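You operate a simulated robot arm through the tools that you are given. There is no shell and no other tool.

The job below is to be done with a simulated two-armed robot. You get a single attempt, and the scene is never put back.

JOB
Drain the white tub, wipe its rim clean and refill it.
Fine: use the yellow folded cloth; no starch left on the rim; put cloth and plug back; fill past the fill line, not to the brim. Set down upright: plug of the white tub.

Only the result counts: the job must be done as asked and must still hold three seconds after the hand-in. Knocking over, shifting, dropping, spilling or breaking anything else fails it. Flat cloth is picked up by pressing the open fingertips on it (5 to 10 N) and closing them slowly along it; thin cloth reads only 2 to 8 mm in the jaws.

ROBOT AND FRAMES
Two 7-joint arms with fingered hands on one trunk that stands fixed in place. Base frame: the origin is at the foot of the trunk, x ahead of it, y to its left, z up; the work surface is at about z = 0.62. Lengths are in m, angles in rad, forces in N, time in s.
The left shoulder is at [0.05, 0.214, 0.869], the right one opposite. With the tool pointing down near the work surface each hand reaches from about 0.44 to 0.9 m from the base axis, measured 20 degrees to its own side. Payload 3 kg a hand.
The tool frame of a hand sits at the grasp point between the pads (the TCP): z along the fingers, y along the line on which they close. The tips reach 0.026 m beyond it. The gripper opens to 0.132 m; its body begins 0.073 m behind the TCP. The gripper is a hand of 3 fingers: y runs from the thumb to the fingers, the wrist lies at [0, 0, -0.229] in the tool frame, and closing takes about 1.5 s.
Orientation is that of the tool frame in the base frame, as a unit quaternion [w, x, y, z]. With the fingers straight down and closing along the base's y, the tool's x points along the base's -x, its y along +y and its z along -z.

CONTROLS
- The arms move only by the tool arm_command. It takes "left_targets", "right_targets" or both (then of equal length, played together; a hand with none holds still); each is a list of rows, each an object of numbers (a shift or turn left out is 0, a gripper value left out holds the last): "tx", "ty", "tz": the shift along the tool's x, y, z in units of 50 mm (1.0 is 50 mm); "ax", "ay", "az": the turn, a rotation vector about the tool's x, y, z in units of 6 degrees (1.0 is 6 degrees); "hand": the gripper command, from -1 (shut) to 1 (fully open), values between in proportion. In form: [{"tx": .., "ty": .., "tz": .., "ax": .., "ay": .., "az": .., "hand": ..}, ...]. A call has 1 to 20 rows; each row shifts and turns the commanded pose from where the row before left it, along the tool's axes as they then stand. A call with a number of a shift or a turn outside -1 to 1 is refused whole. A row lasts 0.2 s, in which the tool goes at most 0.05 m and 0.15 rad; a call with a longer step from one row to the next is refused whole, and so is a gripper value outside its range. Where a pose cannot be reached the arm comes as near as it can. A force on the tool above 90 N (or 10 N above the force at the start of the call, whichever is more), or a blocked arm, ends the call early, and 0.2 s more pass. The fingers move at their own pace (about 0.072 m/s each) and stop on an object; they squeeze with about 25 N. The grip force told is the motor's: it shows also when the fingers shut on nothing. Time passes only in rows, and 0.2 s behind the last, so rows that do not move let the fingers close. The reply holds the time, the measured pose of the TCP, the force on the tool along the base axes, the opening and the grip force, in the units named above and with some noise, with the torque about the TCP (base axes, N m) and any sound that the robot's microphone picked up.
- Cameras (640 x 400 px; columns grow to the right, rows downward): "scene" is now at [0.0399, -0.0047, 1.506]; the picture's right is [-0.02, -1.00, 0.00], its down [-0.68, 0.01, -0.74] and it looks along [0.74, -0.01, -0.68] (base axes); focal length 313 px, centre (320, 200). "left" rides on the left gripper at [-0.062, 0.003, -0.092] in its tool frame; the picture's right is [-0.05, -1.00, 0.00], its down [0.83, -0.04, -0.56] and it looks along [0.55, -0.03, 0.83] (tool axes); focal length 230 px, centre (320, 200). "right" rides on the right gripper at [0.062, 0.003, -0.092] in its tool frame; the picture's right is [-0.05, 1.00, 0.00], its down [-0.83, -0.04, -0.56] and it looks along [-0.55, -0.03, 0.83] (tool axes); focal length 230 px, centre (320, 200). There is no depth. A picture from a camera that has moved, and an enlarged one, comes with that camera's place and axes in the base frame and with its lens. The place of the scene camera against the robot may be out by one fixed shift of up to 0.018 m in any direction.
- camera(camera): a new picture of that camera. The clock stands still meanwhile.
- grasp_type(shape, hand): the hand has 3 fingers and takes this shape, open, in about a second: jaw (thumb against the fingers, like two jaws); tri (thumb and two fingers); tip (a fingertip pinch); poke (one finger out to press); point (the index stretched); flat (the hand flat); cup (the hand cupped); fist (a fist). The gripper value then closes the fingers along that shape, each until it touches; the sizes above hold for jaw. It gives what a move gives, with no picture.
- aim_head(pan, tilt): turns the head with the scene camera to pan (to the left, within 1.501 rad either way) and tilt (down, from -0.506 to 1.204), counted from straight ahead of the robot. It gives what a move gives.
- inspect(camera, box): a new picture of the part [left, top, right, bottom] of that camera's present view, enlarged. The clock stands still meanwhile.
- finish_job(): hands the job in; it is judged then, once.

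Nothing tells you positions but the pictures and the camera data. Unless the task says otherwise, let go and move clear before handing in.

The tools are called after "Request:" by a JSON object that holds its "op" and its "data". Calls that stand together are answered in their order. arm_command: Moves the arms, as the interface text tells. Its arguments: {"type":"object","properties":{"left_targets":{"type":"array"},"right_targets":{"type":"array"}},"required":[]} The other tools are called the same way: grasp_type (shape, hand) gives the hand a shape; aim_head (pan, tilt) turns the head that bears the scene camera; camera (camera) takes a picture; inspect (camera, box) takes an enlarged picture of a part of a camera's view; finish_job () hands the job in.

At the start:

```text
time: 0.0
left_eef_pos: [0.3964, 0.183, 1.2354]
left_orientation: [0.0, 0.03, 1.0, 0.0]
left_wrist_force: [0.4, -0.1, 0.4]
left_ft_torque: [0.02, -0.03, -0.01]
left_grip_width: 0.1319
left_grasp_force: 0.0
left_shape: jaw
right_eef_pos: [0.3718, -0.2288, 1.2336]
right_orientation: [0.0, 0.03, 1.0, 0.0]
right_wrist_force: [1.0, -0.2, 0.6]
right_ft_torque: [0.0, 0.01, 0.01]
right_grip_width: 0.1319
right_grasp_force: 0.0
right_shape: jaw
head pan, tilt (commanded): [-0.017, 0.744]
```

scene: 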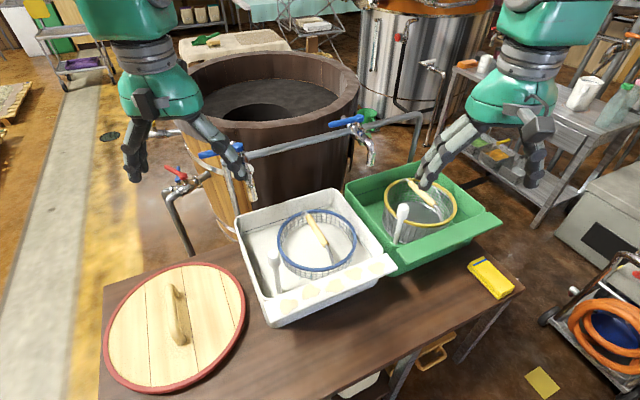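
right: 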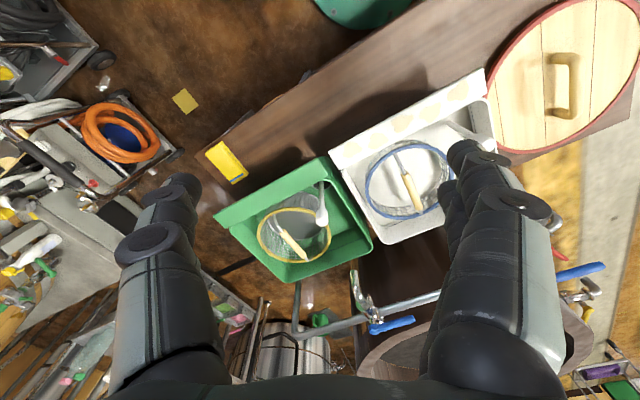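
left: 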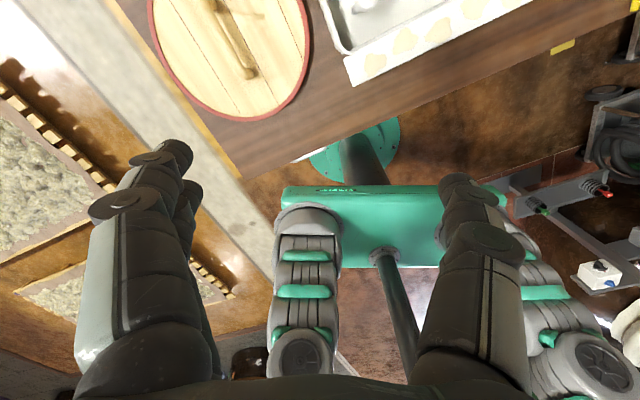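

I see a white tub (with a blue-rimmed basket inside) and a green tub (with a yellow-rimmed basket) on the table, two blue-handled taps behind them, and a yellow folded cloth at the right front of the table. I'll look closer at each before moving anything.

Request:
{"op": "inspect", "data": {"camera": "scene", "box": [220, 170, 400, 330]}}

Request:
{"op": "inspect", "data": {"camera": "scene", "box": [330, 140, 540, 310]}}

Request:
{"op": "inspect", "data": {"camera": "scene", "box": [150, 100, 430, 240]}}

Request:
{"op": "inspect", "data": {"camera": "right", "box": [190, 70, 510, 340]}}

```text
2.50 times, centred on (310, 250) of scene
camera zoom: at [0.0399, -0.0047, 1.506], right [-0.02, -1.0, 0.0], down [-0.68, 0.01, -0.74], along [0.74, -0.01, -0.68], focal length 782 px, centre (345, 75)
```

zoom: 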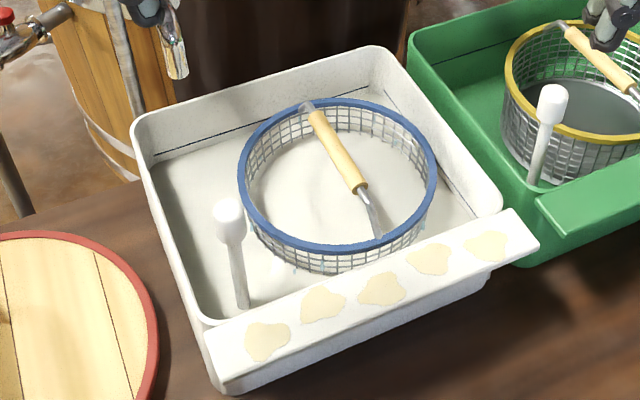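

```text
2.35 times, centred on (435, 225) of scene
camera zoom: at [0.0399, -0.0047, 1.506], right [-0.02, -1.0, 0.0], down [-0.68, 0.01, -0.74], along [0.74, -0.01, -0.68], focal length 736 px, centre (49, 141)
```

zoom: 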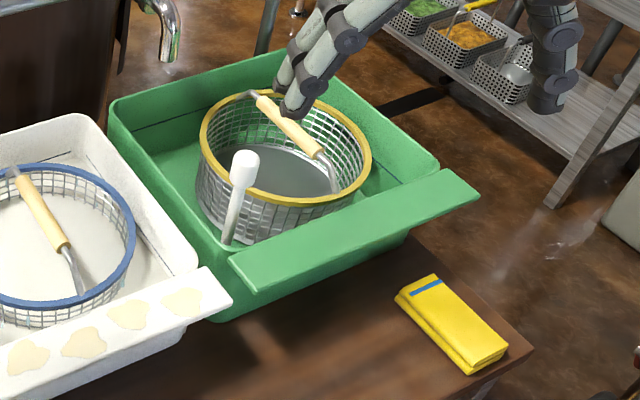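

```text
2.29 times, centred on (290, 170) of scene
camera zoom: at [0.0399, -0.0047, 1.506], right [-0.02, -1.0, 0.0], down [-0.68, 0.01, -0.74], along [0.74, -0.01, -0.68], focal length 715 px, centre (389, 269)
```

zoom: 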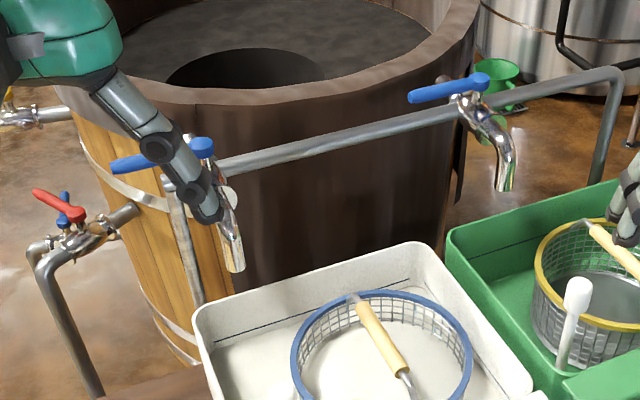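

```text
1.48 times, centred on (350, 205) of right
camera zoom: at [0.3103, -0.2211, 1.3281], right [0.11, 0.99, 0.0], down [0.83, -0.09, 0.56], along [0.55, -0.06, -0.83], focal length 341 px, centre (276, 193)
```

zoom: 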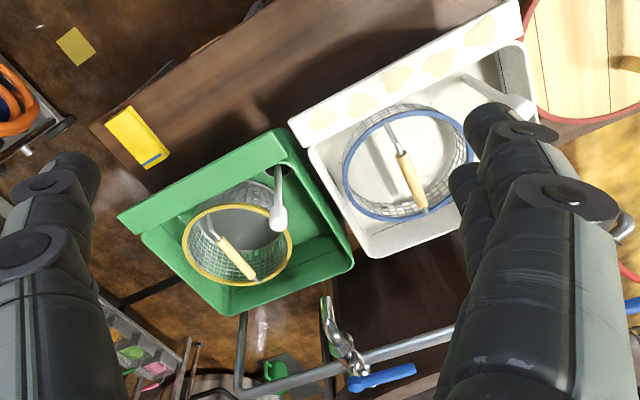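

I see the white tub in the middle with starch patches on its wide front ledge, a white-knobbed plug in its front-left corner, and the yellow cloth at the table's right edge. The left hand blocks the taps, so I'll move the left hand aside and bring the right hand over the middle as a second viewpoint.

Request:
{"op": "arm_command", "data": {"left_targets": [{"ty": 1}, {"ty": 1}, {"ty": 1}, {"ty": 1}, {}], "right_targets": [{"ty": 1}, {"ty": 1}, {"ty": 1}, {"ty": 0.6}, {}]}}

Request:
{"op": "camera", "data": {"camera": "scene"}}

Request:
{"op": "camera", "data": {"camera": "right"}}

```text
time: 1.2
left_eef_pos: [0.41, 0.3856, 1.2329]
left_orientation: [0.0, 0.03, 1.0, 0.0]
left_wrist_force: [0.8, -0.1, -0.1]
left_ft_torque: [0.0, 0.01, -0.01]
left_grip_width: 0.1319
left_grasp_force: 0.1
left_shape: jaw
right_eef_pos: [0.3837, -0.0497, 1.2336]
right_orientation: [0.0, 0.029, 1.0, 0.001]
right_wrist_force: [0.2, 0.2, -0.5]
right_ft_torque: [0.02, 0.01, -0.02]
right_grip_width: 0.1318
right_grasp_force: 0.2
right_shape: jaw
head pan, tilt (commanded): [-0.017, 0.744]
```

```text
taken
camera scene: at [0.0399, -0.0046, 1.506], right [-0.02, -1.0, 0.0], down [-0.68, 0.01, -0.74], along [0.74, -0.01, -0.68], focal length 313 px, centre (320, 200)
```

scene: 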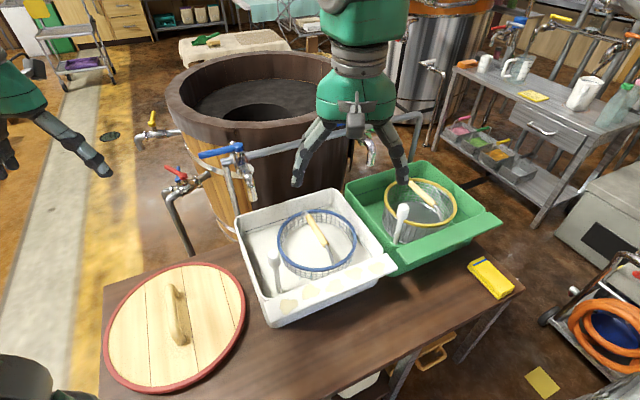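

```text
taken
camera right: at [0.3219, -0.0425, 1.3274], right [0.11, 0.99, 0.0], down [0.83, -0.09, 0.56], along [0.55, -0.06, -0.83], focal length 230 px, centre (320, 200)
```

right: 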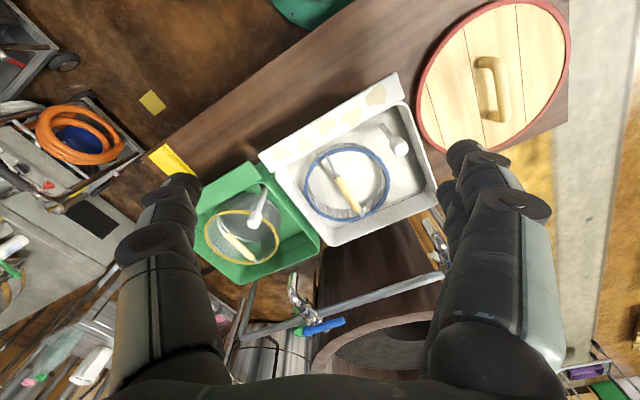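

The left tap is now unobstructed, and the plug knob is visible from above. I'll enlarge the tap, the tub and the plug to fix their positions.

Request:
{"op": "inspect", "data": {"camera": "scene", "box": [130, 110, 290, 240]}}

Request:
{"op": "inspect", "data": {"camera": "right", "box": [250, 60, 460, 260]}}

Request:
{"op": "inspect", "data": {"camera": "right", "box": [230, 220, 470, 380]}}

Request:
{"op": "inspect", "data": {"camera": "scene", "box": [225, 180, 405, 330]}}

Request:
{"op": "inspect", "data": {"camera": "scene", "box": [440, 240, 540, 310]}}

```text
3.08 times, centred on (210, 175) of scene
camera zoom: at [0.0399, -0.0046, 1.506], right [-0.02, -1.0, 0.0], down [-0.68, 0.01, -0.74], along [0.74, -0.01, -0.68], focal length 962 px, centre (658, 277)
```

zoom: 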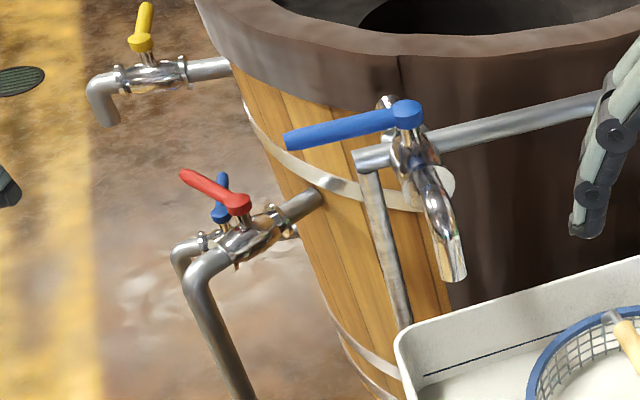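

```text
2.00 times, centred on (355, 160) of right
camera zoom: at [0.3219, -0.0425, 1.3274], right [0.11, 0.99, 0.0], down [0.83, -0.09, 0.56], along [0.55, -0.06, -0.83], focal length 460 px, centre (250, 280)
```

zoom: 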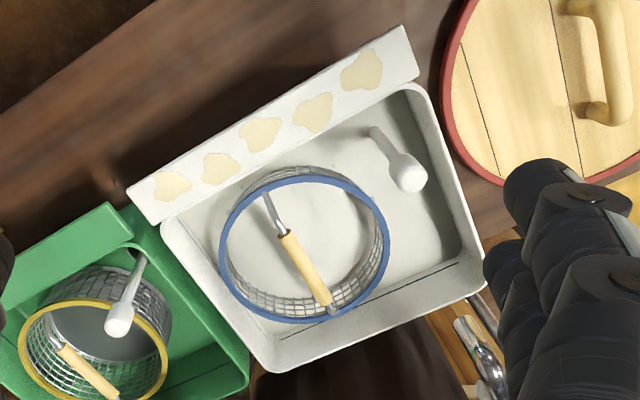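

```text
2.50 times, centred on (350, 300) of right
camera zoom: at [0.3219, -0.0425, 1.3274], right [0.11, 0.99, 0.0], down [0.83, -0.09, 0.56], along [0.55, -0.06, -0.83], focal length 575 px, centre (245, -50)
```

zoom: 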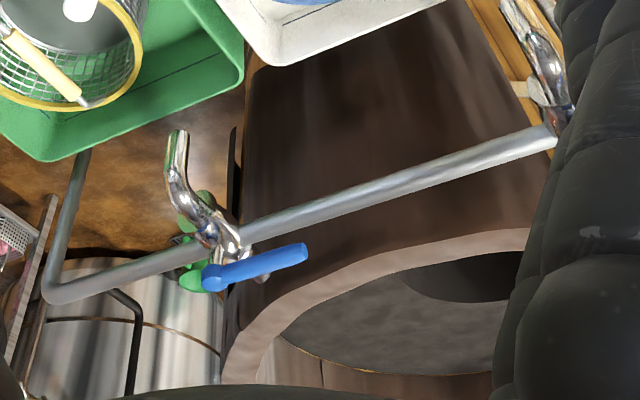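

```text
2.67 times, centred on (315, 255) of scene
camera zoom: at [0.0399, -0.0046, 1.506], right [-0.02, -1.0, 0.0], down [-0.68, 0.01, -0.74], along [0.74, -0.01, -0.68], focal length 834 px, centre (333, 53)
```

zoom: 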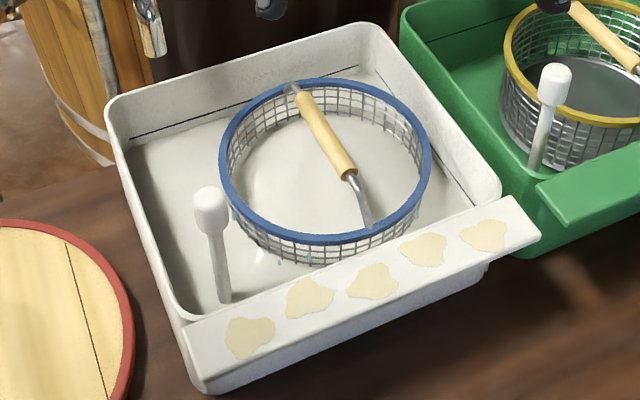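

```text
5.71 times, centred on (490, 275) of scene
camera zoom: at [0.0399, -0.0046, 1.506], right [-0.02, -1.0, 0.0], down [-0.68, 0.01, -0.74], along [0.74, -0.01, -0.68], focal length 1787 px, centre (-651, -229)
```

zoom: 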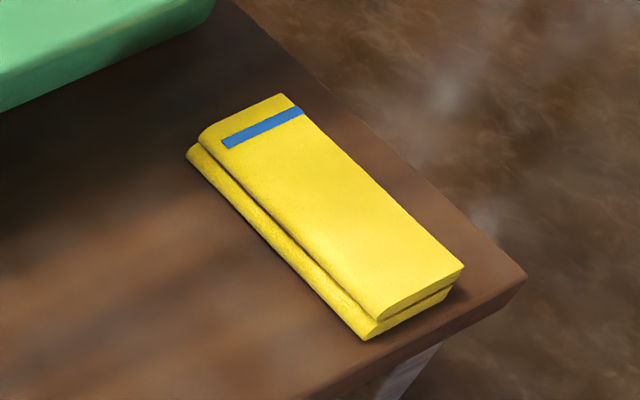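

The plug knob triangulates to about (0.52, 0.11, 0.85) and the ledge to about z 0.82, but I want better accuracy. I'll lower the right hand for closer views from two places.

Request:
{"op": "arm_command", "data": {"right_targets": [{"tz": 1}, {"tz": 1}, {"tz": 1}, {"tz": 1}, {}]}}

Request:
{"op": "camera", "data": {"camera": "right"}}

Request:
{"op": "inspect", "data": {"camera": "right", "box": [220, 0, 500, 200]}}

Request:
{"op": "inspect", "data": {"camera": "right", "box": [280, 150, 480, 300]}}

```text
time: 2.4
left_eef_pos: [0.4109, 0.3856, 1.2314]
left_orientation: [0.0, 0.03, 1.0, 0.0]
left_wrist_force: [-1.0, 0.7, 0.1]
left_ft_torque: [-0.01, 0.0, 0.0]
left_grip_width: 0.132
left_grasp_force: 0.1
left_shape: jaw
right_eef_pos: [0.3844, -0.0472, 1.0337]
right_orientation: [-0.001, 0.03, 1.0, 0.0]
right_wrist_force: [0.6, -0.8, -0.6]
right_ft_torque: [-0.03, 0.0, 0.0]
right_grip_width: 0.132
right_grasp_force: 0.1
right_shape: jaw
head pan, tilt (commanded): [-0.017, 0.744]
```

```text
taken
camera right: at [0.3233, -0.0403, 1.1274], right [0.11, 0.99, 0.0], down [0.83, -0.09, 0.56], along [0.55, -0.06, -0.83], focal length 230 px, centre (320, 200)
```

right: 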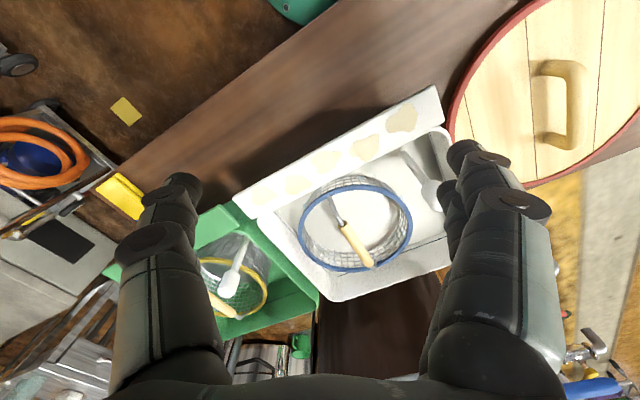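

```text
2.00 times, centred on (360, 100) of right
camera zoom: at [0.3233, -0.0403, 1.1274], right [0.11, 0.99, 0.0], down [0.83, -0.09, 0.56], along [0.55, -0.06, -0.83], focal length 460 px, centre (240, 400)
```

zoom: 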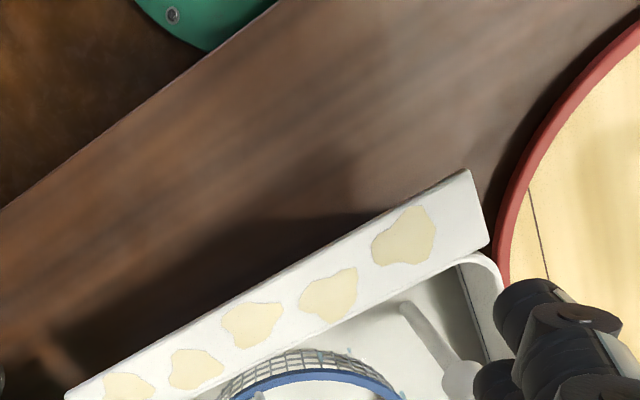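

```text
2.67 times, centred on (380, 225) of right
camera zoom: at [0.3233, -0.0403, 1.1274], right [0.11, 0.99, 0.0], down [0.83, -0.09, 0.56], along [0.55, -0.06, -0.83], focal length 614 px, centre (160, 133)
```

zoom: 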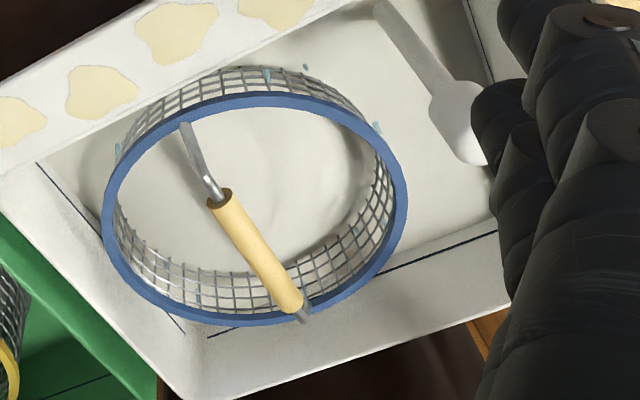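

From two heights, the ledge comes out at about z 0.765. It runs from (0.39, 0.12) to (0.54, -0.23), and the knob is near (0.53, 0.115, 0.83). I'll move the right hand toward the cloth side and bring the left hand over the plug for a closer look.

Request:
{"op": "arm_command", "data": {"right_targets": [{"ty": -1}, {"ty": -1}, {"ty": -1}, {"ty": -1}, {"ty": -1}, {"ty": -1}, {"ty": -1}, {"ty": -1, "tx": -1}, {"tx": -1}, {}]}}

Request:
{"op": "camera", "data": {"camera": "right"}}

```text
refused: row 8 steps farther than a row can; nothing moved
```

```text
taken
camera right: at [0.3233, -0.0403, 1.1274], right [0.11, 0.99, 0.0], down [0.83, -0.09, 0.56], along [0.55, -0.06, -0.83], focal length 230 px, centre (320, 200)
```

right: 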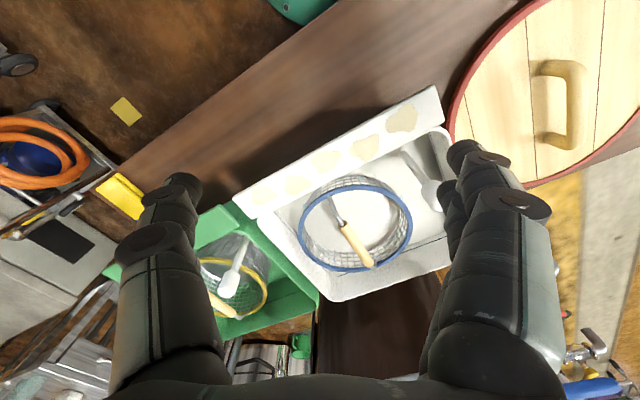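

The call was refused because one row's combined step was too long, and nothing moved. I'll send the same move with single-axis rows so the right hand ends up near the cloth.

Request:
{"op": "arm_command", "data": {"right_targets": [{"ty": -1}, {"ty": -1}, {"ty": -1}, {"ty": -1}, {"ty": -1}, {"ty": -1}, {"ty": -1}, {"ty": -1}, {"tx": -1}, {"tx": -1}, {}]}}

Request:
{"op": "camera", "data": {"camera": "right"}}

```text
time: 4.8
left_eef_pos: [0.4104, 0.385, 1.2329]
left_orientation: [0.0, 0.03, 1.0, 0.0]
left_wrist_force: [0.8, 0.7, -0.5]
left_ft_torque: [0.02, 0.03, -0.02]
left_grip_width: 0.1319
left_grasp_force: 0.1
left_shape: jaw
right_eef_pos: [0.4573, -0.457, 1.0324]
right_orientation: [0.0, 0.03, 1.0, 0.001]
right_wrist_force: [-0.5, 0.2, -0.7]
right_ft_torque: [0.02, -0.02, 0.02]
right_grip_width: 0.1321
right_grasp_force: 0.1
right_shape: jaw
head pan, tilt (commanded): [-0.017, 0.744]
```

```text
taken
camera right: at [0.397, -0.4499, 1.1255], right [0.11, 0.99, 0.0], down [0.83, -0.09, 0.56], along [0.55, -0.06, -0.83], focal length 230 px, centre (320, 200)
```

right: 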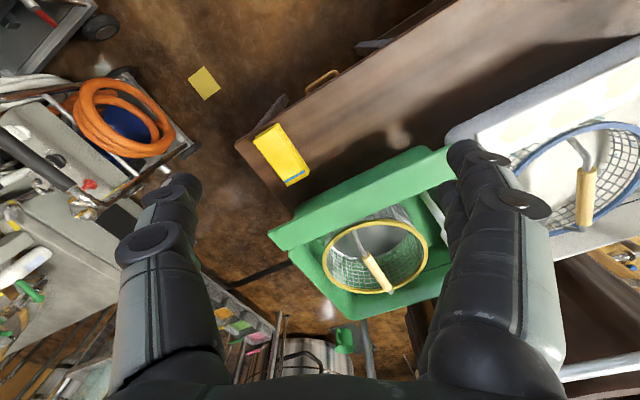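

The yellow cloth sits at about (0.588, -0.556) on the table. Next I'll bring the left hand over the plug, high enough to look at it closely.

Request:
{"op": "arm_command", "data": {"left_targets": [{"ty": -1}, {"ty": -1}, {"ty": -1}, {"ty": -1}, {"ty": -1}, {"ty": -0.24}, {"tx": -1}, {"tx": -1}, {"tx": -0.7}, {"tz": 1}, {"tz": 1}, {"tz": 1}, {}]}}

Request:
{"op": "camera", "data": {"camera": "left"}}

Request:
{"op": "inspect", "data": {"camera": "right", "box": [230, 105, 330, 205]}}

Request:
{"op": "camera", "data": {"camera": "scene"}}

```text
time: 7.6
left_eef_pos: [0.5249, 0.109, 1.0831]
left_orientation: [-0.001, 0.03, 1.0, 0.0]
left_wrist_force: [-0.1, 0.2, -0.6]
left_ft_torque: [0.0, -0.04, -0.03]
left_grip_width: 0.1319
left_grasp_force: 0.1
left_shape: jaw
right_eef_pos: [0.458, -0.457, 1.0327]
right_orientation: [0.001, 0.03, 1.0, -0.001]
right_wrist_force: [-0.2, 0.6, 0.2]
right_ft_torque: [-0.03, -0.01, -0.01]
right_grip_width: 0.1317
right_grasp_force: 0.1
right_shape: jaw
head pan, tilt (commanded): [-0.017, 0.744]
```

```text
taken
camera left: at [0.5877, 0.1077, 1.1775], right [-0.01, -1.0, 0.0], down [-0.83, 0.01, 0.55], along [-0.55, 0.0, -0.83], focal length 230 px, centre (320, 200)
```

left: 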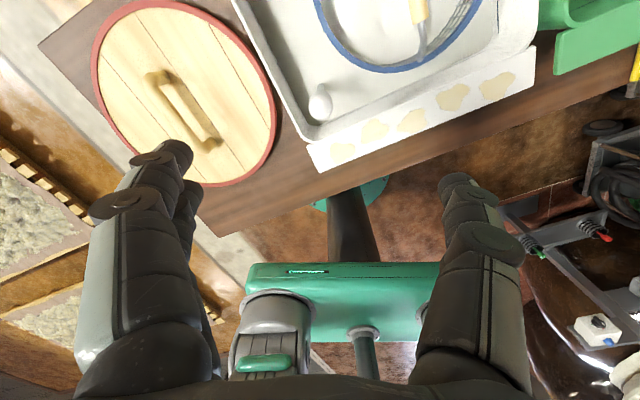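

```text
4.00 times, centred on (280, 155) of right
camera zoom: at [0.3968, -0.4501, 1.1255], right [0.11, 0.99, 0.0], down [0.83, -0.09, 0.56], along [0.55, -0.06, -0.83], focal length 920 px, centre (480, 380)
```

zoom: 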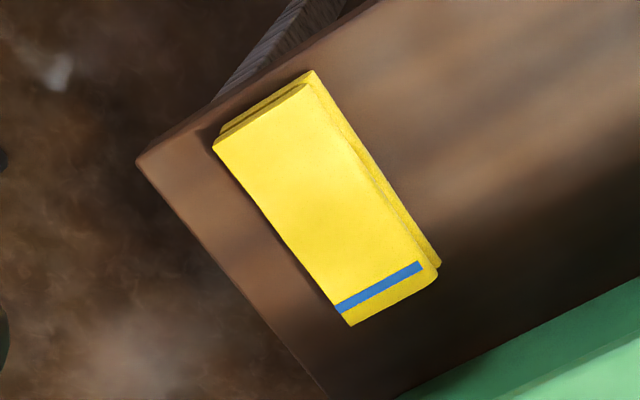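

```text
taken
camera scene: at [0.0399, -0.0047, 1.506], right [-0.02, -1.0, 0.0], down [-0.68, 0.01, -0.74], along [0.74, -0.01, -0.68], focal length 313 px, centre (320, 200)
```

scene: 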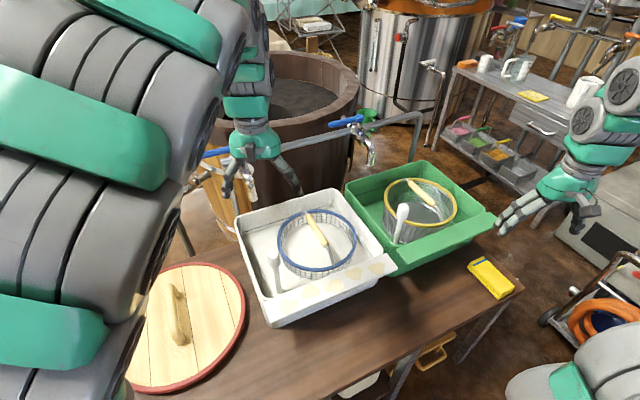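

The plug knob lies just below the left hand, and the cloth is about 0.13 by 0.063 m, turned roughly 24 degrees like the table. I'll enlarge the plug in the left camera to refine its position.

Request:
{"op": "inspect", "data": {"camera": "left", "box": [230, 0, 550, 200]}}

Request:
{"op": "inspect", "data": {"camera": "left", "box": [280, 60, 360, 120]}}

```text
2.00 times, centred on (390, 100) of left
camera zoom: at [0.5877, 0.1077, 1.1775], right [-0.01, -1.0, 0.0], down [-0.83, 0.01, 0.55], along [-0.55, 0.0, -0.83], focal length 460 px, centre (180, 400)
```

zoom: 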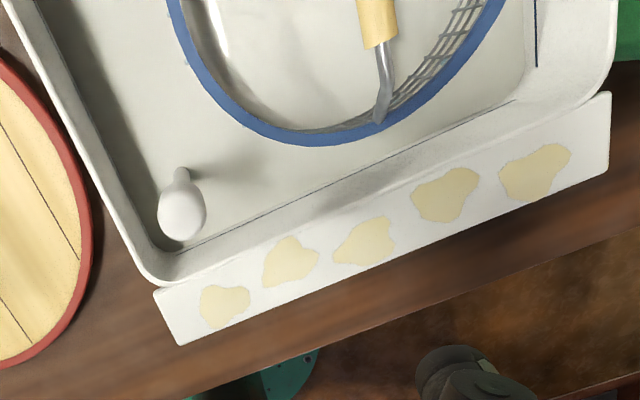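

```text
6.67 times, centred on (320, 90) of left
camera zoom: at [0.5877, 0.1077, 1.1775], right [-0.01, -1.0, 0.0], down [-0.83, 0.01, 0.55], along [-0.55, 0.0, -0.83], focal length 1534 px, centre (320, 933)
```

zoom: 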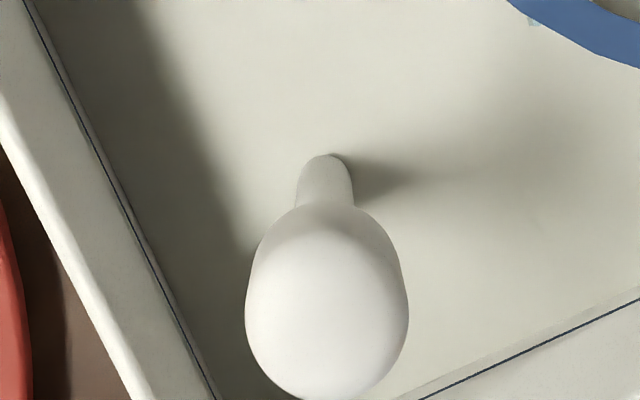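

The plug's knob is about 35 mm wide with its centre near (0.522, 0.106, 0.85). That is well above the tub rim (about 0.775) and the basket rim (about 0.74). I'll descend in two stages and check before closing.

Request:
{"op": "arm_command", "data": {"left_targets": [{"tz": 1}, {"tz": 1}, {"tz": 1}, {"tz": 0.6}, {}]}}

Request:
{"op": "camera", "data": {"camera": "left"}}

Request:
{"op": "inspect", "data": {"camera": "scene", "box": [220, 150, 340, 330]}}

```text
time: 8.8
left_eef_pos: [0.5297, 0.1092, 0.9067]
left_orientation: [0.0, 0.029, 1.0, 0.0]
left_wrist_force: [0.1, -0.2, -0.5]
left_ft_torque: [0.01, -0.04, -0.03]
left_grip_width: 0.1322
left_grasp_force: 0.1
left_shape: jaw
right_eef_pos: [0.4581, -0.4563, 1.0328]
right_orientation: [0.0, 0.029, 1.0, 0.0]
right_wrist_force: [-0.3, 0.4, 0.5]
right_ft_torque: [0.0, 0.0, -0.02]
right_grip_width: 0.1314
right_grasp_force: 0.0
right_shape: jaw
head pan, tilt (commanded): [-0.017, 0.744]
```

```text
taken
camera left: at [0.5921, 0.1074, 0.9996], right [-0.01, -1.0, 0.0], down [-0.83, 0.01, 0.56], along [-0.56, 0.0, -0.83], focal length 230 px, centre (320, 200)
```

left: 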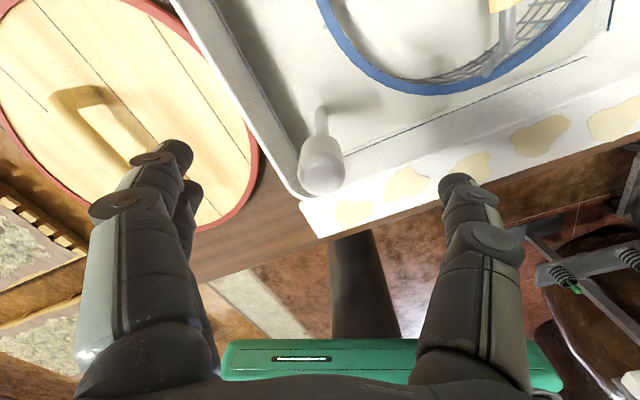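

```text
2.22 times, centred on (280, 240) of scene
camera zoom: at [0.0399, -0.0047, 1.506], right [-0.02, -1.0, 0.0], down [-0.68, 0.01, -0.74], along [0.74, -0.01, -0.68], focal length 695 px, centre (409, 111)
```

zoom: 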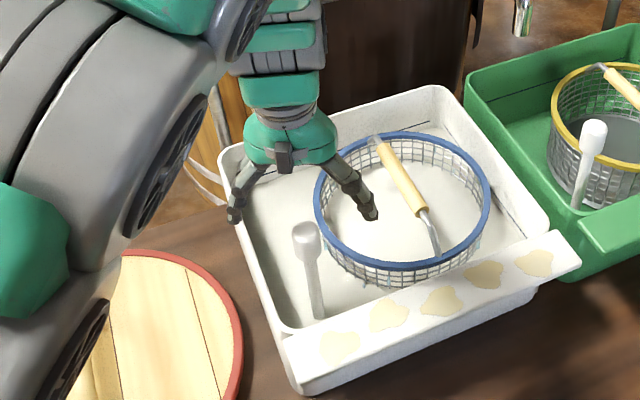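

The knob sits almost centred between the fingers, about 5 cm below the TCP. I'll go down to z≈0.855 and close the hand on it.

Request:
{"op": "arm_command", "data": {"left_targets": [{"tz": 0.5, "tx": 0.1}, {"tz": 0.5}, {}, {}]}}

Request:
{"op": "camera", "data": {"camera": "left"}}

Request:
{"op": "inspect", "data": {"camera": "scene", "box": [220, 150, 340, 330]}}

```text
time: 9.8
left_eef_pos: [0.5249, 0.1121, 0.8552]
left_orientation: [0.0, 0.03, 1.0, 0.0]
left_wrist_force: [0.4, -0.4, 0.0]
left_ft_torque: [0.0, -0.04, 0.02]
left_grip_width: 0.1321
left_grasp_force: 0.1
left_shape: jaw
right_eef_pos: [0.4586, -0.4576, 1.032]
right_orientation: [-0.001, 0.029, 1.0, 0.0]
right_wrist_force: [-0.6, 0.3, 0.1]
right_ft_torque: [-0.02, -0.01, 0.02]
right_grip_width: 0.1317
right_grasp_force: 0.1
right_shape: jaw
head pan, tilt (commanded): [-0.017, 0.744]
```

```text
taken
camera left: at [0.5865, 0.1116, 0.9484], right [-0.01, -1.0, 0.0], down [-0.83, 0.01, 0.56], along [-0.56, 0.0, -0.83], focal length 230 px, centre (320, 200)
```

left: 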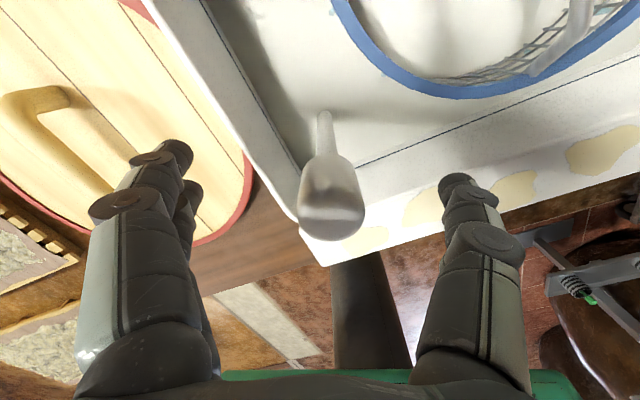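

```text
2.22 times, centred on (280, 240) of scene
camera zoom: at [0.0399, -0.0047, 1.506], right [-0.02, -1.0, 0.0], down [-0.68, 0.01, -0.74], along [0.74, -0.01, -0.68], focal length 695 px, centre (409, 111)
```

zoom: 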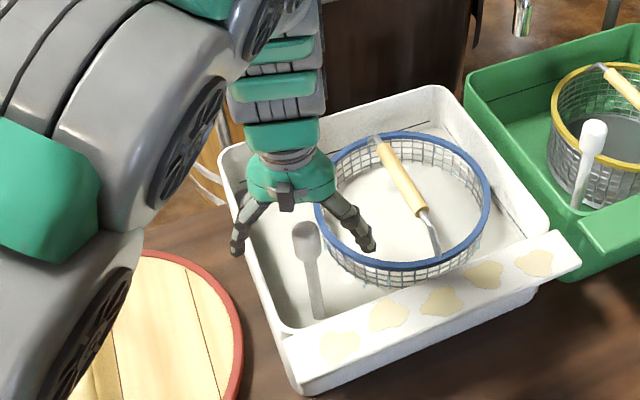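

The knob is centred in the left camera view, level with the grasp point. I'll close the left hand on it now.

Request:
{"op": "arm_command", "data": {"left_targets": [{"hand": 0}, {"hand": -0.5}, {"hand": -1}, {}, {}, {}, {}, {}, {}]}}

Request:
{"op": "camera", "data": {"camera": "left"}}

```text
time: 11.8
left_eef_pos: [0.5244, 0.1116, 0.8563]
left_orientation: [0.0, 0.03, 1.0, 0.001]
left_wrist_force: [-0.6, 0.3, 1.3]
left_ft_torque: [0.02, -0.01, -0.01]
left_grip_width: 0.0214
left_grasp_force: 25.1
left_shape: jaw
right_eef_pos: [0.4578, -0.4574, 1.0324]
right_orientation: [0.0, 0.029, 1.0, 0.0]
right_wrist_force: [-0.9, 0.2, 0.4]
right_ft_torque: [0.01, 0.0, -0.02]
right_grip_width: 0.1319
right_grasp_force: 0.1
right_shape: jaw
head pan, tilt (commanded): [-0.017, 0.744]
```

```text
taken
camera left: at [0.5865, 0.1116, 0.9484], right [-0.01, -1.0, 0.0], down [-0.83, 0.01, 0.56], along [-0.56, 0.0, -0.83], focal length 230 px, centre (320, 200)
```

left: 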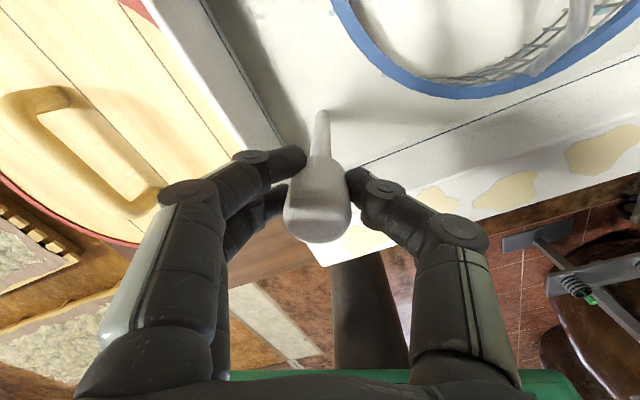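

The hand has closed on the lower part of the knob with 25 N and the knob flares above the fingertips. I'll lift slowly and straight up, watching the force.

Request:
{"op": "arm_command", "data": {"left_targets": [{"tz": -0.2}, {"tz": -0.2}, {"tz": -0.3}, {"tz": -0.3}, {}]}}

Request:
{"op": "camera", "data": {"camera": "left"}}

Request:
{"op": "inspect", "data": {"camera": "scene", "box": [220, 150, 400, 330]}}

```text
time: 13.0
left_eef_pos: [0.5225, 0.112, 0.9036]
left_orientation: [0.0, 0.03, 1.0, 0.001]
left_wrist_force: [0.4, 0.4, -2.3]
left_ft_torque: [-0.01, 0.0, -0.02]
left_grip_width: 0.0214
left_grasp_force: 24.9
left_shape: jaw
right_eef_pos: [0.4586, -0.458, 1.0323]
right_orientation: [0.0, 0.03, 1.0, -0.001]
right_wrist_force: [-0.2, 0.9, -0.4]
right_ft_torque: [-0.02, 0.03, 0.04]
right_grip_width: 0.1319
right_grasp_force: 0.1
right_shape: jaw
head pan, tilt (commanded): [-0.017, 0.744]
```

```text
taken
camera left: at [0.5847, 0.1112, 0.9973], right [-0.01, -1.0, 0.0], down [-0.83, 0.01, 0.55], along [-0.55, 0.0, -0.83], focal length 230 px, centre (320, 200)
```

left: 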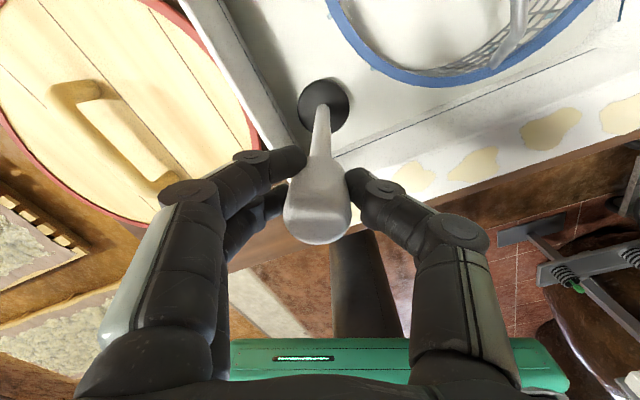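

```text
2.22 times, centred on (310, 240) of scene
camera zoom: at [0.04, -0.0047, 1.506], right [-0.02, -1.0, 0.0], down [-0.68, 0.01, -0.74], along [0.74, -0.01, -0.68], focal length 695 px, centre (342, 111)
```

zoom: 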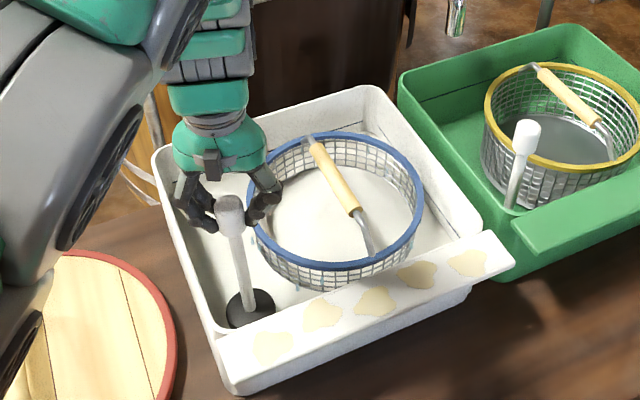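

The plug has come free with about 2 N of load, and its dark stopper now shows at the foot of the rod. I'll lift it further and watch the drain.

Request:
{"op": "arm_command", "data": {"left_targets": [{"tz": -0.5}, {"tz": -0.5}, {"tz": -0.6}, {}]}}

Request:
{"op": "camera", "data": {"camera": "left"}}

Request:
{"op": "inspect", "data": {"camera": "scene", "box": [220, 150, 400, 330]}}

```text
time: 14.0
left_eef_pos: [0.5239, 0.1127, 0.9853]
left_orientation: [0.0, 0.03, 1.0, 0.0]
left_wrist_force: [0.3, 0.6, -2.5]
left_ft_torque: [0.02, 0.02, 0.0]
left_grip_width: 0.0213
left_grasp_force: 24.4
left_shape: jaw
right_eef_pos: [0.4583, -0.4558, 1.0327]
right_orientation: [0.001, 0.03, 1.0, 0.0]
right_wrist_force: [0.2, -0.2, -0.9]
right_ft_torque: [0.02, 0.0, 0.02]
right_grip_width: 0.1318
right_grasp_force: 0.1
right_shape: jaw
head pan, tilt (commanded): [-0.017, 0.744]
```

```text
taken
camera left: at [0.5854, 0.111, 1.0787], right [-0.01, -1.0, 0.0], down [-0.83, 0.01, 0.56], along [-0.56, 0.0, -0.83], focal length 230 px, centre (320, 200)
```

left: 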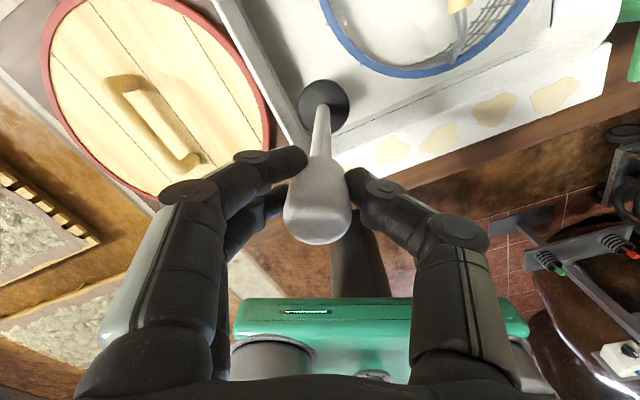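

```text
2.22 times, centred on (310, 240) of scene
camera zoom: at [0.04, -0.0047, 1.506], right [-0.02, -1.0, 0.0], down [-0.68, 0.01, -0.74], along [0.74, -0.01, -0.68], focal length 695 px, centre (342, 111)
```

zoom: 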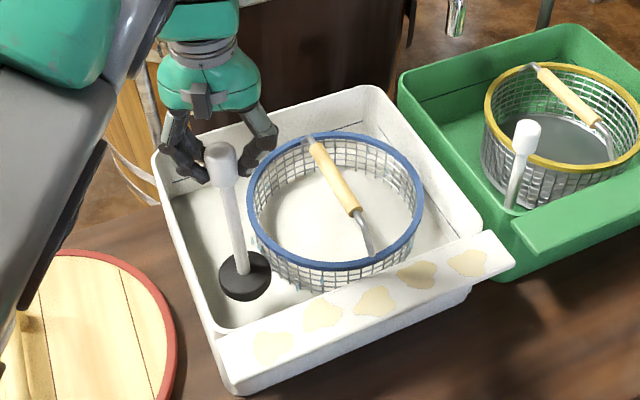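

The plug is a rod with a black stopper about 6 cm across, and its bottom sits about 0.22 m below the grip point. I'll raise it clear of the rim and carry it to the left so the drain is open and visible.

Request:
{"op": "arm_command", "data": {"left_targets": [{"tz": -0.8}, {"tz": -0.8}, {"ty": 0.8}, {"ty": 1}, {"ty": 1}, {"ty": 1}, {"ty": 1}, {"ty": 0.6}, {}]}}

Request:
{"op": "camera", "data": {"camera": "scene"}}

Request:
{"op": "inspect", "data": {"camera": "scene", "box": [220, 170, 400, 330]}}

Request:
{"op": "camera", "data": {"camera": "left"}}

```text
time: 16.0
left_eef_pos: [0.5371, 0.3821, 1.0641]
left_orientation: [0.0, 0.03, 1.0, 0.001]
left_wrist_force: [0.0, -0.3, -2.1]
left_ft_torque: [0.01, -0.04, 0.01]
left_grip_width: 0.0209
left_grasp_force: 24.9
left_shape: jaw
right_eef_pos: [0.4575, -0.4568, 1.0315]
right_orientation: [-0.001, 0.03, 1.0, 0.0]
right_wrist_force: [0.4, 0.1, 0.0]
right_ft_torque: [0.01, -0.01, -0.01]
right_grip_width: 0.132
right_grasp_force: 0.1
right_shape: jaw
head pan, tilt (commanded): [-0.017, 0.744]
```

```text
taken
camera scene: at [0.04, -0.0046, 1.506], right [-0.02, -1.0, 0.0], down [-0.68, 0.01, -0.74], along [0.74, -0.01, -0.68], focal length 313 px, centre (320, 200)
```

scene: 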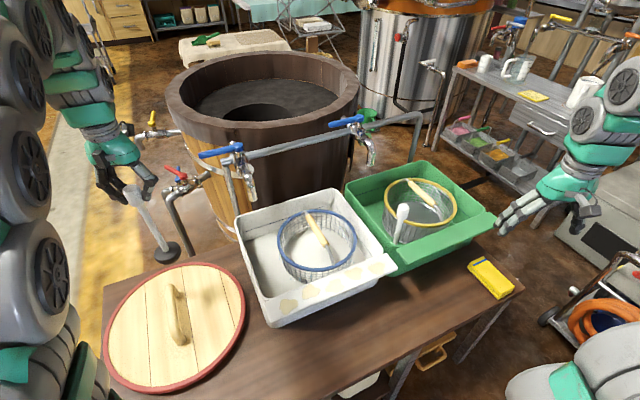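

```text
2.50 times, centred on (310, 250) of scene
camera zoom: at [0.04, -0.0046, 1.506], right [-0.02, -1.0, 0.0], down [-0.68, 0.01, -0.74], along [0.74, -0.01, -0.68], focal length 782 px, centre (345, 75)
```

zoom: 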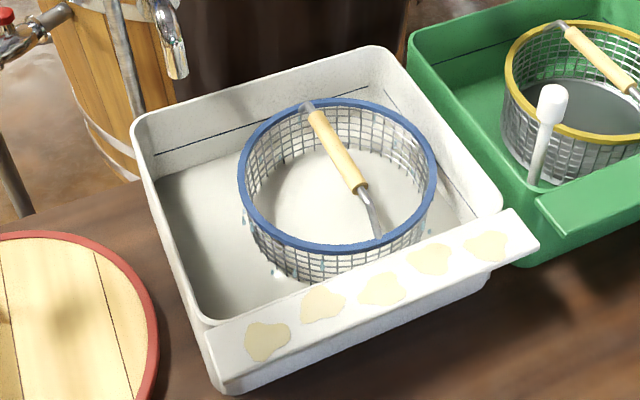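

```text
taken
camera left: at [0.5999, 0.3814, 1.1577], right [-0.01, -1.0, 0.0], down [-0.83, 0.01, 0.55], along [-0.55, 0.0, -0.83], focal length 230 px, centre (320, 200)
```

left: 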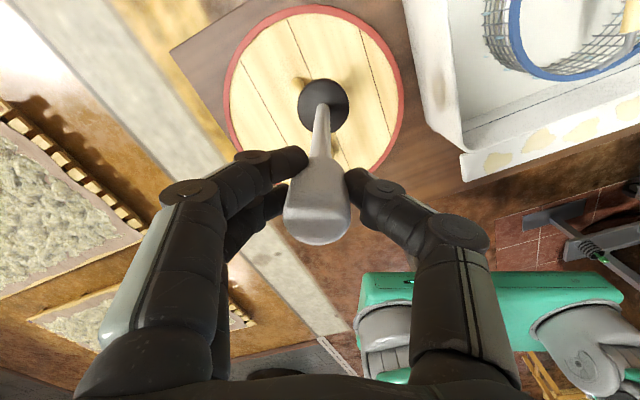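

The plug hangs straight and the milky water has started to go down. While it drains, I'll turn the right hand about 28° to match the cloth and move it over the cloth.

Request:
{"op": "arm_command", "data": {"right_targets": [{"az": -1}, {"az": -1}, {"az": -1}, {"az": -1}, {"az": -0.67}, {"ty": -1}, {"ty": -1}, {"ty": -0.98}, {"tx": -1}, {"tx": -0.67}, {"tz": 1}, {"tz": 1}, {"tz": 1}, {}]}}

Request:
{"op": "camera", "data": {"camera": "right"}}

Request:
{"op": "camera", "data": {"camera": "scene"}}

```text
time: 19.0
left_eef_pos: [0.5386, 0.3822, 1.0638]
left_orientation: [-0.001, 0.029, 1.0, -0.001]
left_wrist_force: [0.9, -0.8, -2.9]
left_ft_torque: [-0.04, 0.0, -0.01]
left_grip_width: 0.0211
left_grasp_force: 24.9
left_shape: jaw
right_eef_pos: [0.5964, -0.5533, 0.8851]
right_orientation: [0.0, -0.213, 0.977, 0.001]
right_wrist_force: [-0.9, 0.5, 0.1]
right_ft_torque: [-0.02, 0.02, -0.02]
right_grip_width: 0.1319
right_grasp_force: 0.0
right_shape: jaw
head pan, tilt (commanded): [-0.017, 0.744]
```

```text
taken
camera right: at [0.539, -0.5762, 0.9783], right [-0.37, 0.93, 0.0], down [0.77, 0.31, 0.56], along [0.52, 0.2, -0.83], focal length 230 px, centre (320, 200)
```

right: 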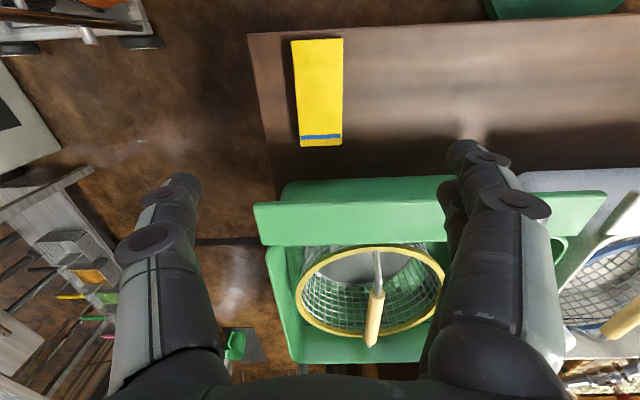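

```text
taken
camera scene: at [0.04, -0.0047, 1.506], right [-0.02, -1.0, 0.0], down [-0.68, 0.01, -0.74], along [0.74, -0.01, -0.68], focal length 313 px, centre (320, 200)
```

scene: 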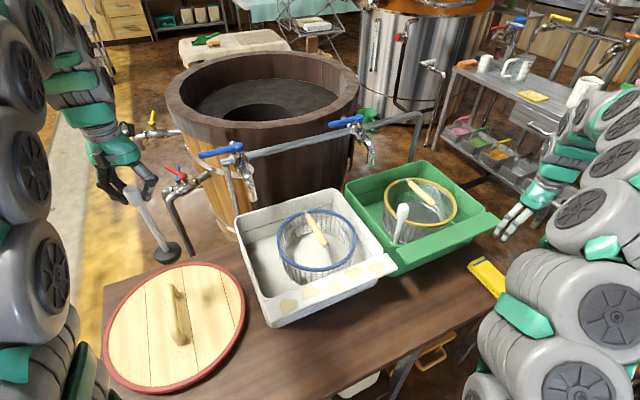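

The cloth lines up with the turned hand, centred near (0.587, -0.561). I'll shift onto it, narrow the fingers to about 5 cm and come down to just above it.

Request:
{"op": "arm_command", "data": {"right_targets": [{"tx": 0.24, "ty": -0.06, "hand": -0.2}, {"tz": 0.9}, {"tz": 0.9}, {"tz": 0.9}, {"tz": 0.6}, {}, {}, {}]}}

Request:
{"op": "camera", "data": {"camera": "right"}}

Request:
{"op": "inspect", "data": {"camera": "scene", "box": [220, 170, 400, 330]}}

Request:
{"op": "inspect", "data": {"camera": "scene", "box": [420, 180, 580, 320]}}

```text
time: 20.8
left_eef_pos: [0.5388, 0.3814, 1.0633]
left_orientation: [0.0, 0.029, 1.0, 0.0]
left_wrist_force: [-1.0, 1.1, -1.9]
left_ft_torque: [0.05, -0.01, 0.0]
left_grip_width: 0.0212
left_grasp_force: 24.6
left_shape: jaw
right_eef_pos: [0.5887, -0.564, 0.7216]
right_orientation: [0.0, -0.213, 0.977, 0.001]
right_wrist_force: [-0.4, 0.2, -0.3]
right_ft_torque: [-0.01, 0.01, 0.02]
right_grip_width: 0.0532
right_grasp_force: 0.2
right_shape: jaw
head pan, tilt (commanded): [-0.017, 0.744]
```

```text
taken
camera right: at [0.5301, -0.5863, 0.8152], right [-0.37, 0.93, 0.0], down [0.77, 0.31, 0.56], along [0.52, 0.2, -0.83], focal length 230 px, centre (320, 200)
```

right: 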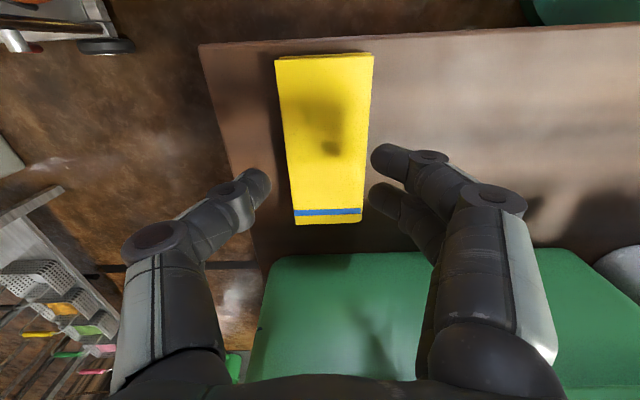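

```text
2.50 times, centred on (310, 250) of scene
camera zoom: at [0.04, -0.0047, 1.506], right [-0.02, -1.0, 0.0], down [-0.68, 0.01, -0.74], along [0.74, -0.01, -0.68], focal length 782 px, centre (345, 75)
```

zoom: 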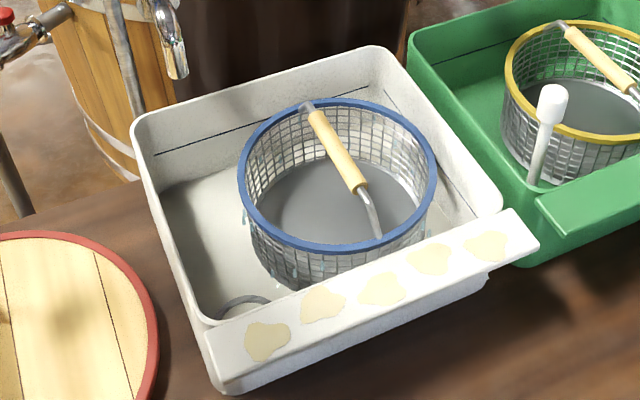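

```text
2.86 times, centred on (500, 250) of scene
camera zoom: at [0.04, -0.0047, 1.506], right [-0.02, -1.0, 0.0], down [-0.68, 0.01, -0.74], along [0.74, -0.01, -0.68], focal length 893 px, centre (-194, 57)
```

zoom: 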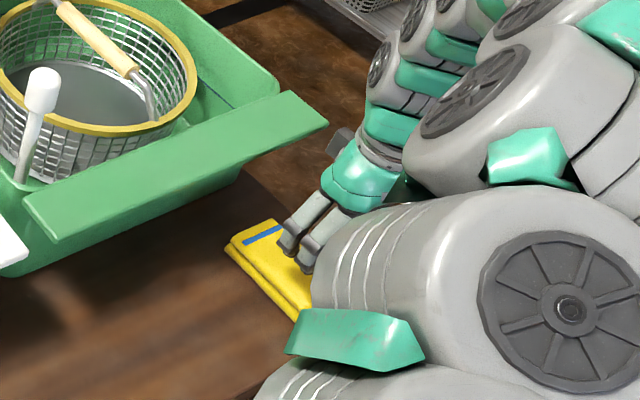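

The cloth is centred under the fingers, and the tub is draining: the drain ring and basket floor are now visible. I'll approach the cloth in small steps and watch the force.

Request:
{"op": "arm_command", "data": {"right_targets": [{"tz": 0.4, "ty": 0.08}, {"tz": 0.4}, {}, {}]}}

Request:
{"op": "inspect", "data": {"camera": "right", "box": [220, 20, 460, 260]}}

```text
time: 21.8
left_eef_pos: [0.5383, 0.3815, 1.0644]
left_orientation: [0.001, 0.03, 1.0, 0.0]
left_wrist_force: [0.3, -0.6, -3.0]
left_ft_torque: [0.04, 0.02, 0.02]
left_grip_width: 0.0213
left_grasp_force: 25.2
left_shape: jaw
right_eef_pos: [0.5858, -0.5585, 0.68]
right_orientation: [0.0, -0.212, 0.977, 0.0]
right_wrist_force: [-0.1, -0.2, 0.0]
right_ft_torque: [0.01, 0.02, 0.01]
right_grip_width: 0.0534
right_grasp_force: 0.0
right_shape: jaw
head pan, tilt (commanded): [-0.017, 0.744]
```

```text
1.67 times, centred on (340, 140) of right
camera zoom: at [0.5284, -0.5803, 0.7735], right [-0.37, 0.93, 0.0], down [0.77, 0.31, 0.56], along [0.52, 0.2, -0.83], focal length 384 px, centre (287, 300)
```

zoom: 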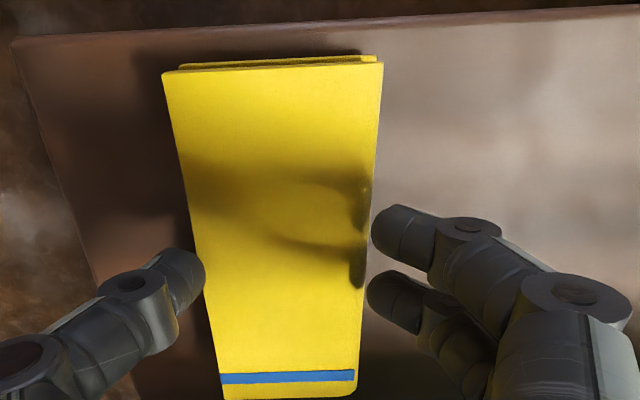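

At this opening the fingertips fall right on the cloth's long edges. I'll narrow them to about 3 cm so they press on the cloth itself, then go down in small steps.

Request:
{"op": "arm_command", "data": {"right_targets": [{"hand": -0.5}, {}, {}]}}

Request:
{"op": "arm_command", "data": {"right_targets": [{"tz": 0.1}, {"tz": 0.1}, {}]}}

Request:
{"op": "inspect", "data": {"camera": "right", "box": [220, 20, 460, 260]}}

```text
time: 22.6
left_eef_pos: [0.537, 0.3818, 1.0643]
left_orientation: [0.0, 0.03, 1.0, 0.0]
left_wrist_force: [-0.6, 0.0, -3.2]
left_ft_torque: [0.01, -0.04, 0.0]
left_grip_width: 0.0211
left_grasp_force: 25.3
left_shape: jaw
right_eef_pos: [0.5867, -0.5575, 0.6808]
right_orientation: [0.0, -0.213, 0.977, -0.001]
right_wrist_force: [0.3, 0.3, 0.2]
right_ft_torque: [-0.01, 0.03, 0.01]
right_grip_width: 0.0433
right_grasp_force: 24.7
right_shape: jaw
head pan, tilt (commanded): [-0.017, 0.744]
```

```text
time: 23.2
left_eef_pos: [0.5374, 0.3815, 1.0642]
left_orientation: [0.002, 0.031, 1.0, 0.0]
left_wrist_force: [0.1, -0.4, -3.2]
left_ft_torque: [0.03, 0.02, 0.02]
left_grip_width: 0.0212
left_grasp_force: 25.3
left_shape: jaw
right_eef_pos: [0.5885, -0.5593, 0.6774]
right_orientation: [0.004, -0.213, 0.977, -0.004]
right_wrist_force: [-16.5, 4.1, 43.5]
right_ft_torque: [1.27, 0.97, 0.34]
right_grip_width: 0.0476
right_grasp_force: 24.5
right_shape: jaw
head pan, tilt (commanded): [-0.017, 0.744]
stopped in row 3 (right hand): the force on the tool passed its limit at 100 N (the readings are from after the stop); the commanded pose is now the measured one
```

```text
1.67 times, centred on (340, 140) of right
camera zoom: at [0.5296, -0.5828, 0.7706], right [-0.37, 0.93, -0.01], down [0.77, 0.31, 0.56], along [0.52, 0.2, -0.83], focal length 384 px, centre (287, 300)
```

zoom: 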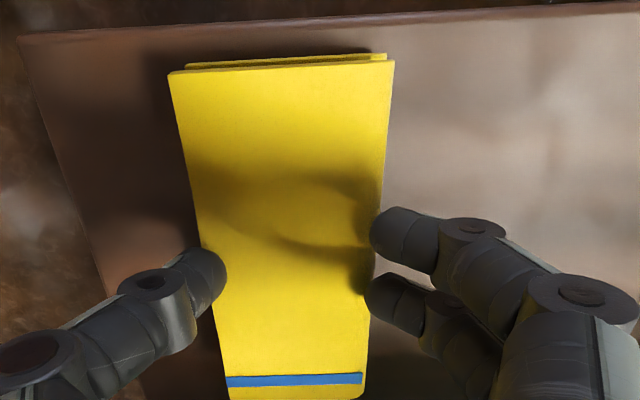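

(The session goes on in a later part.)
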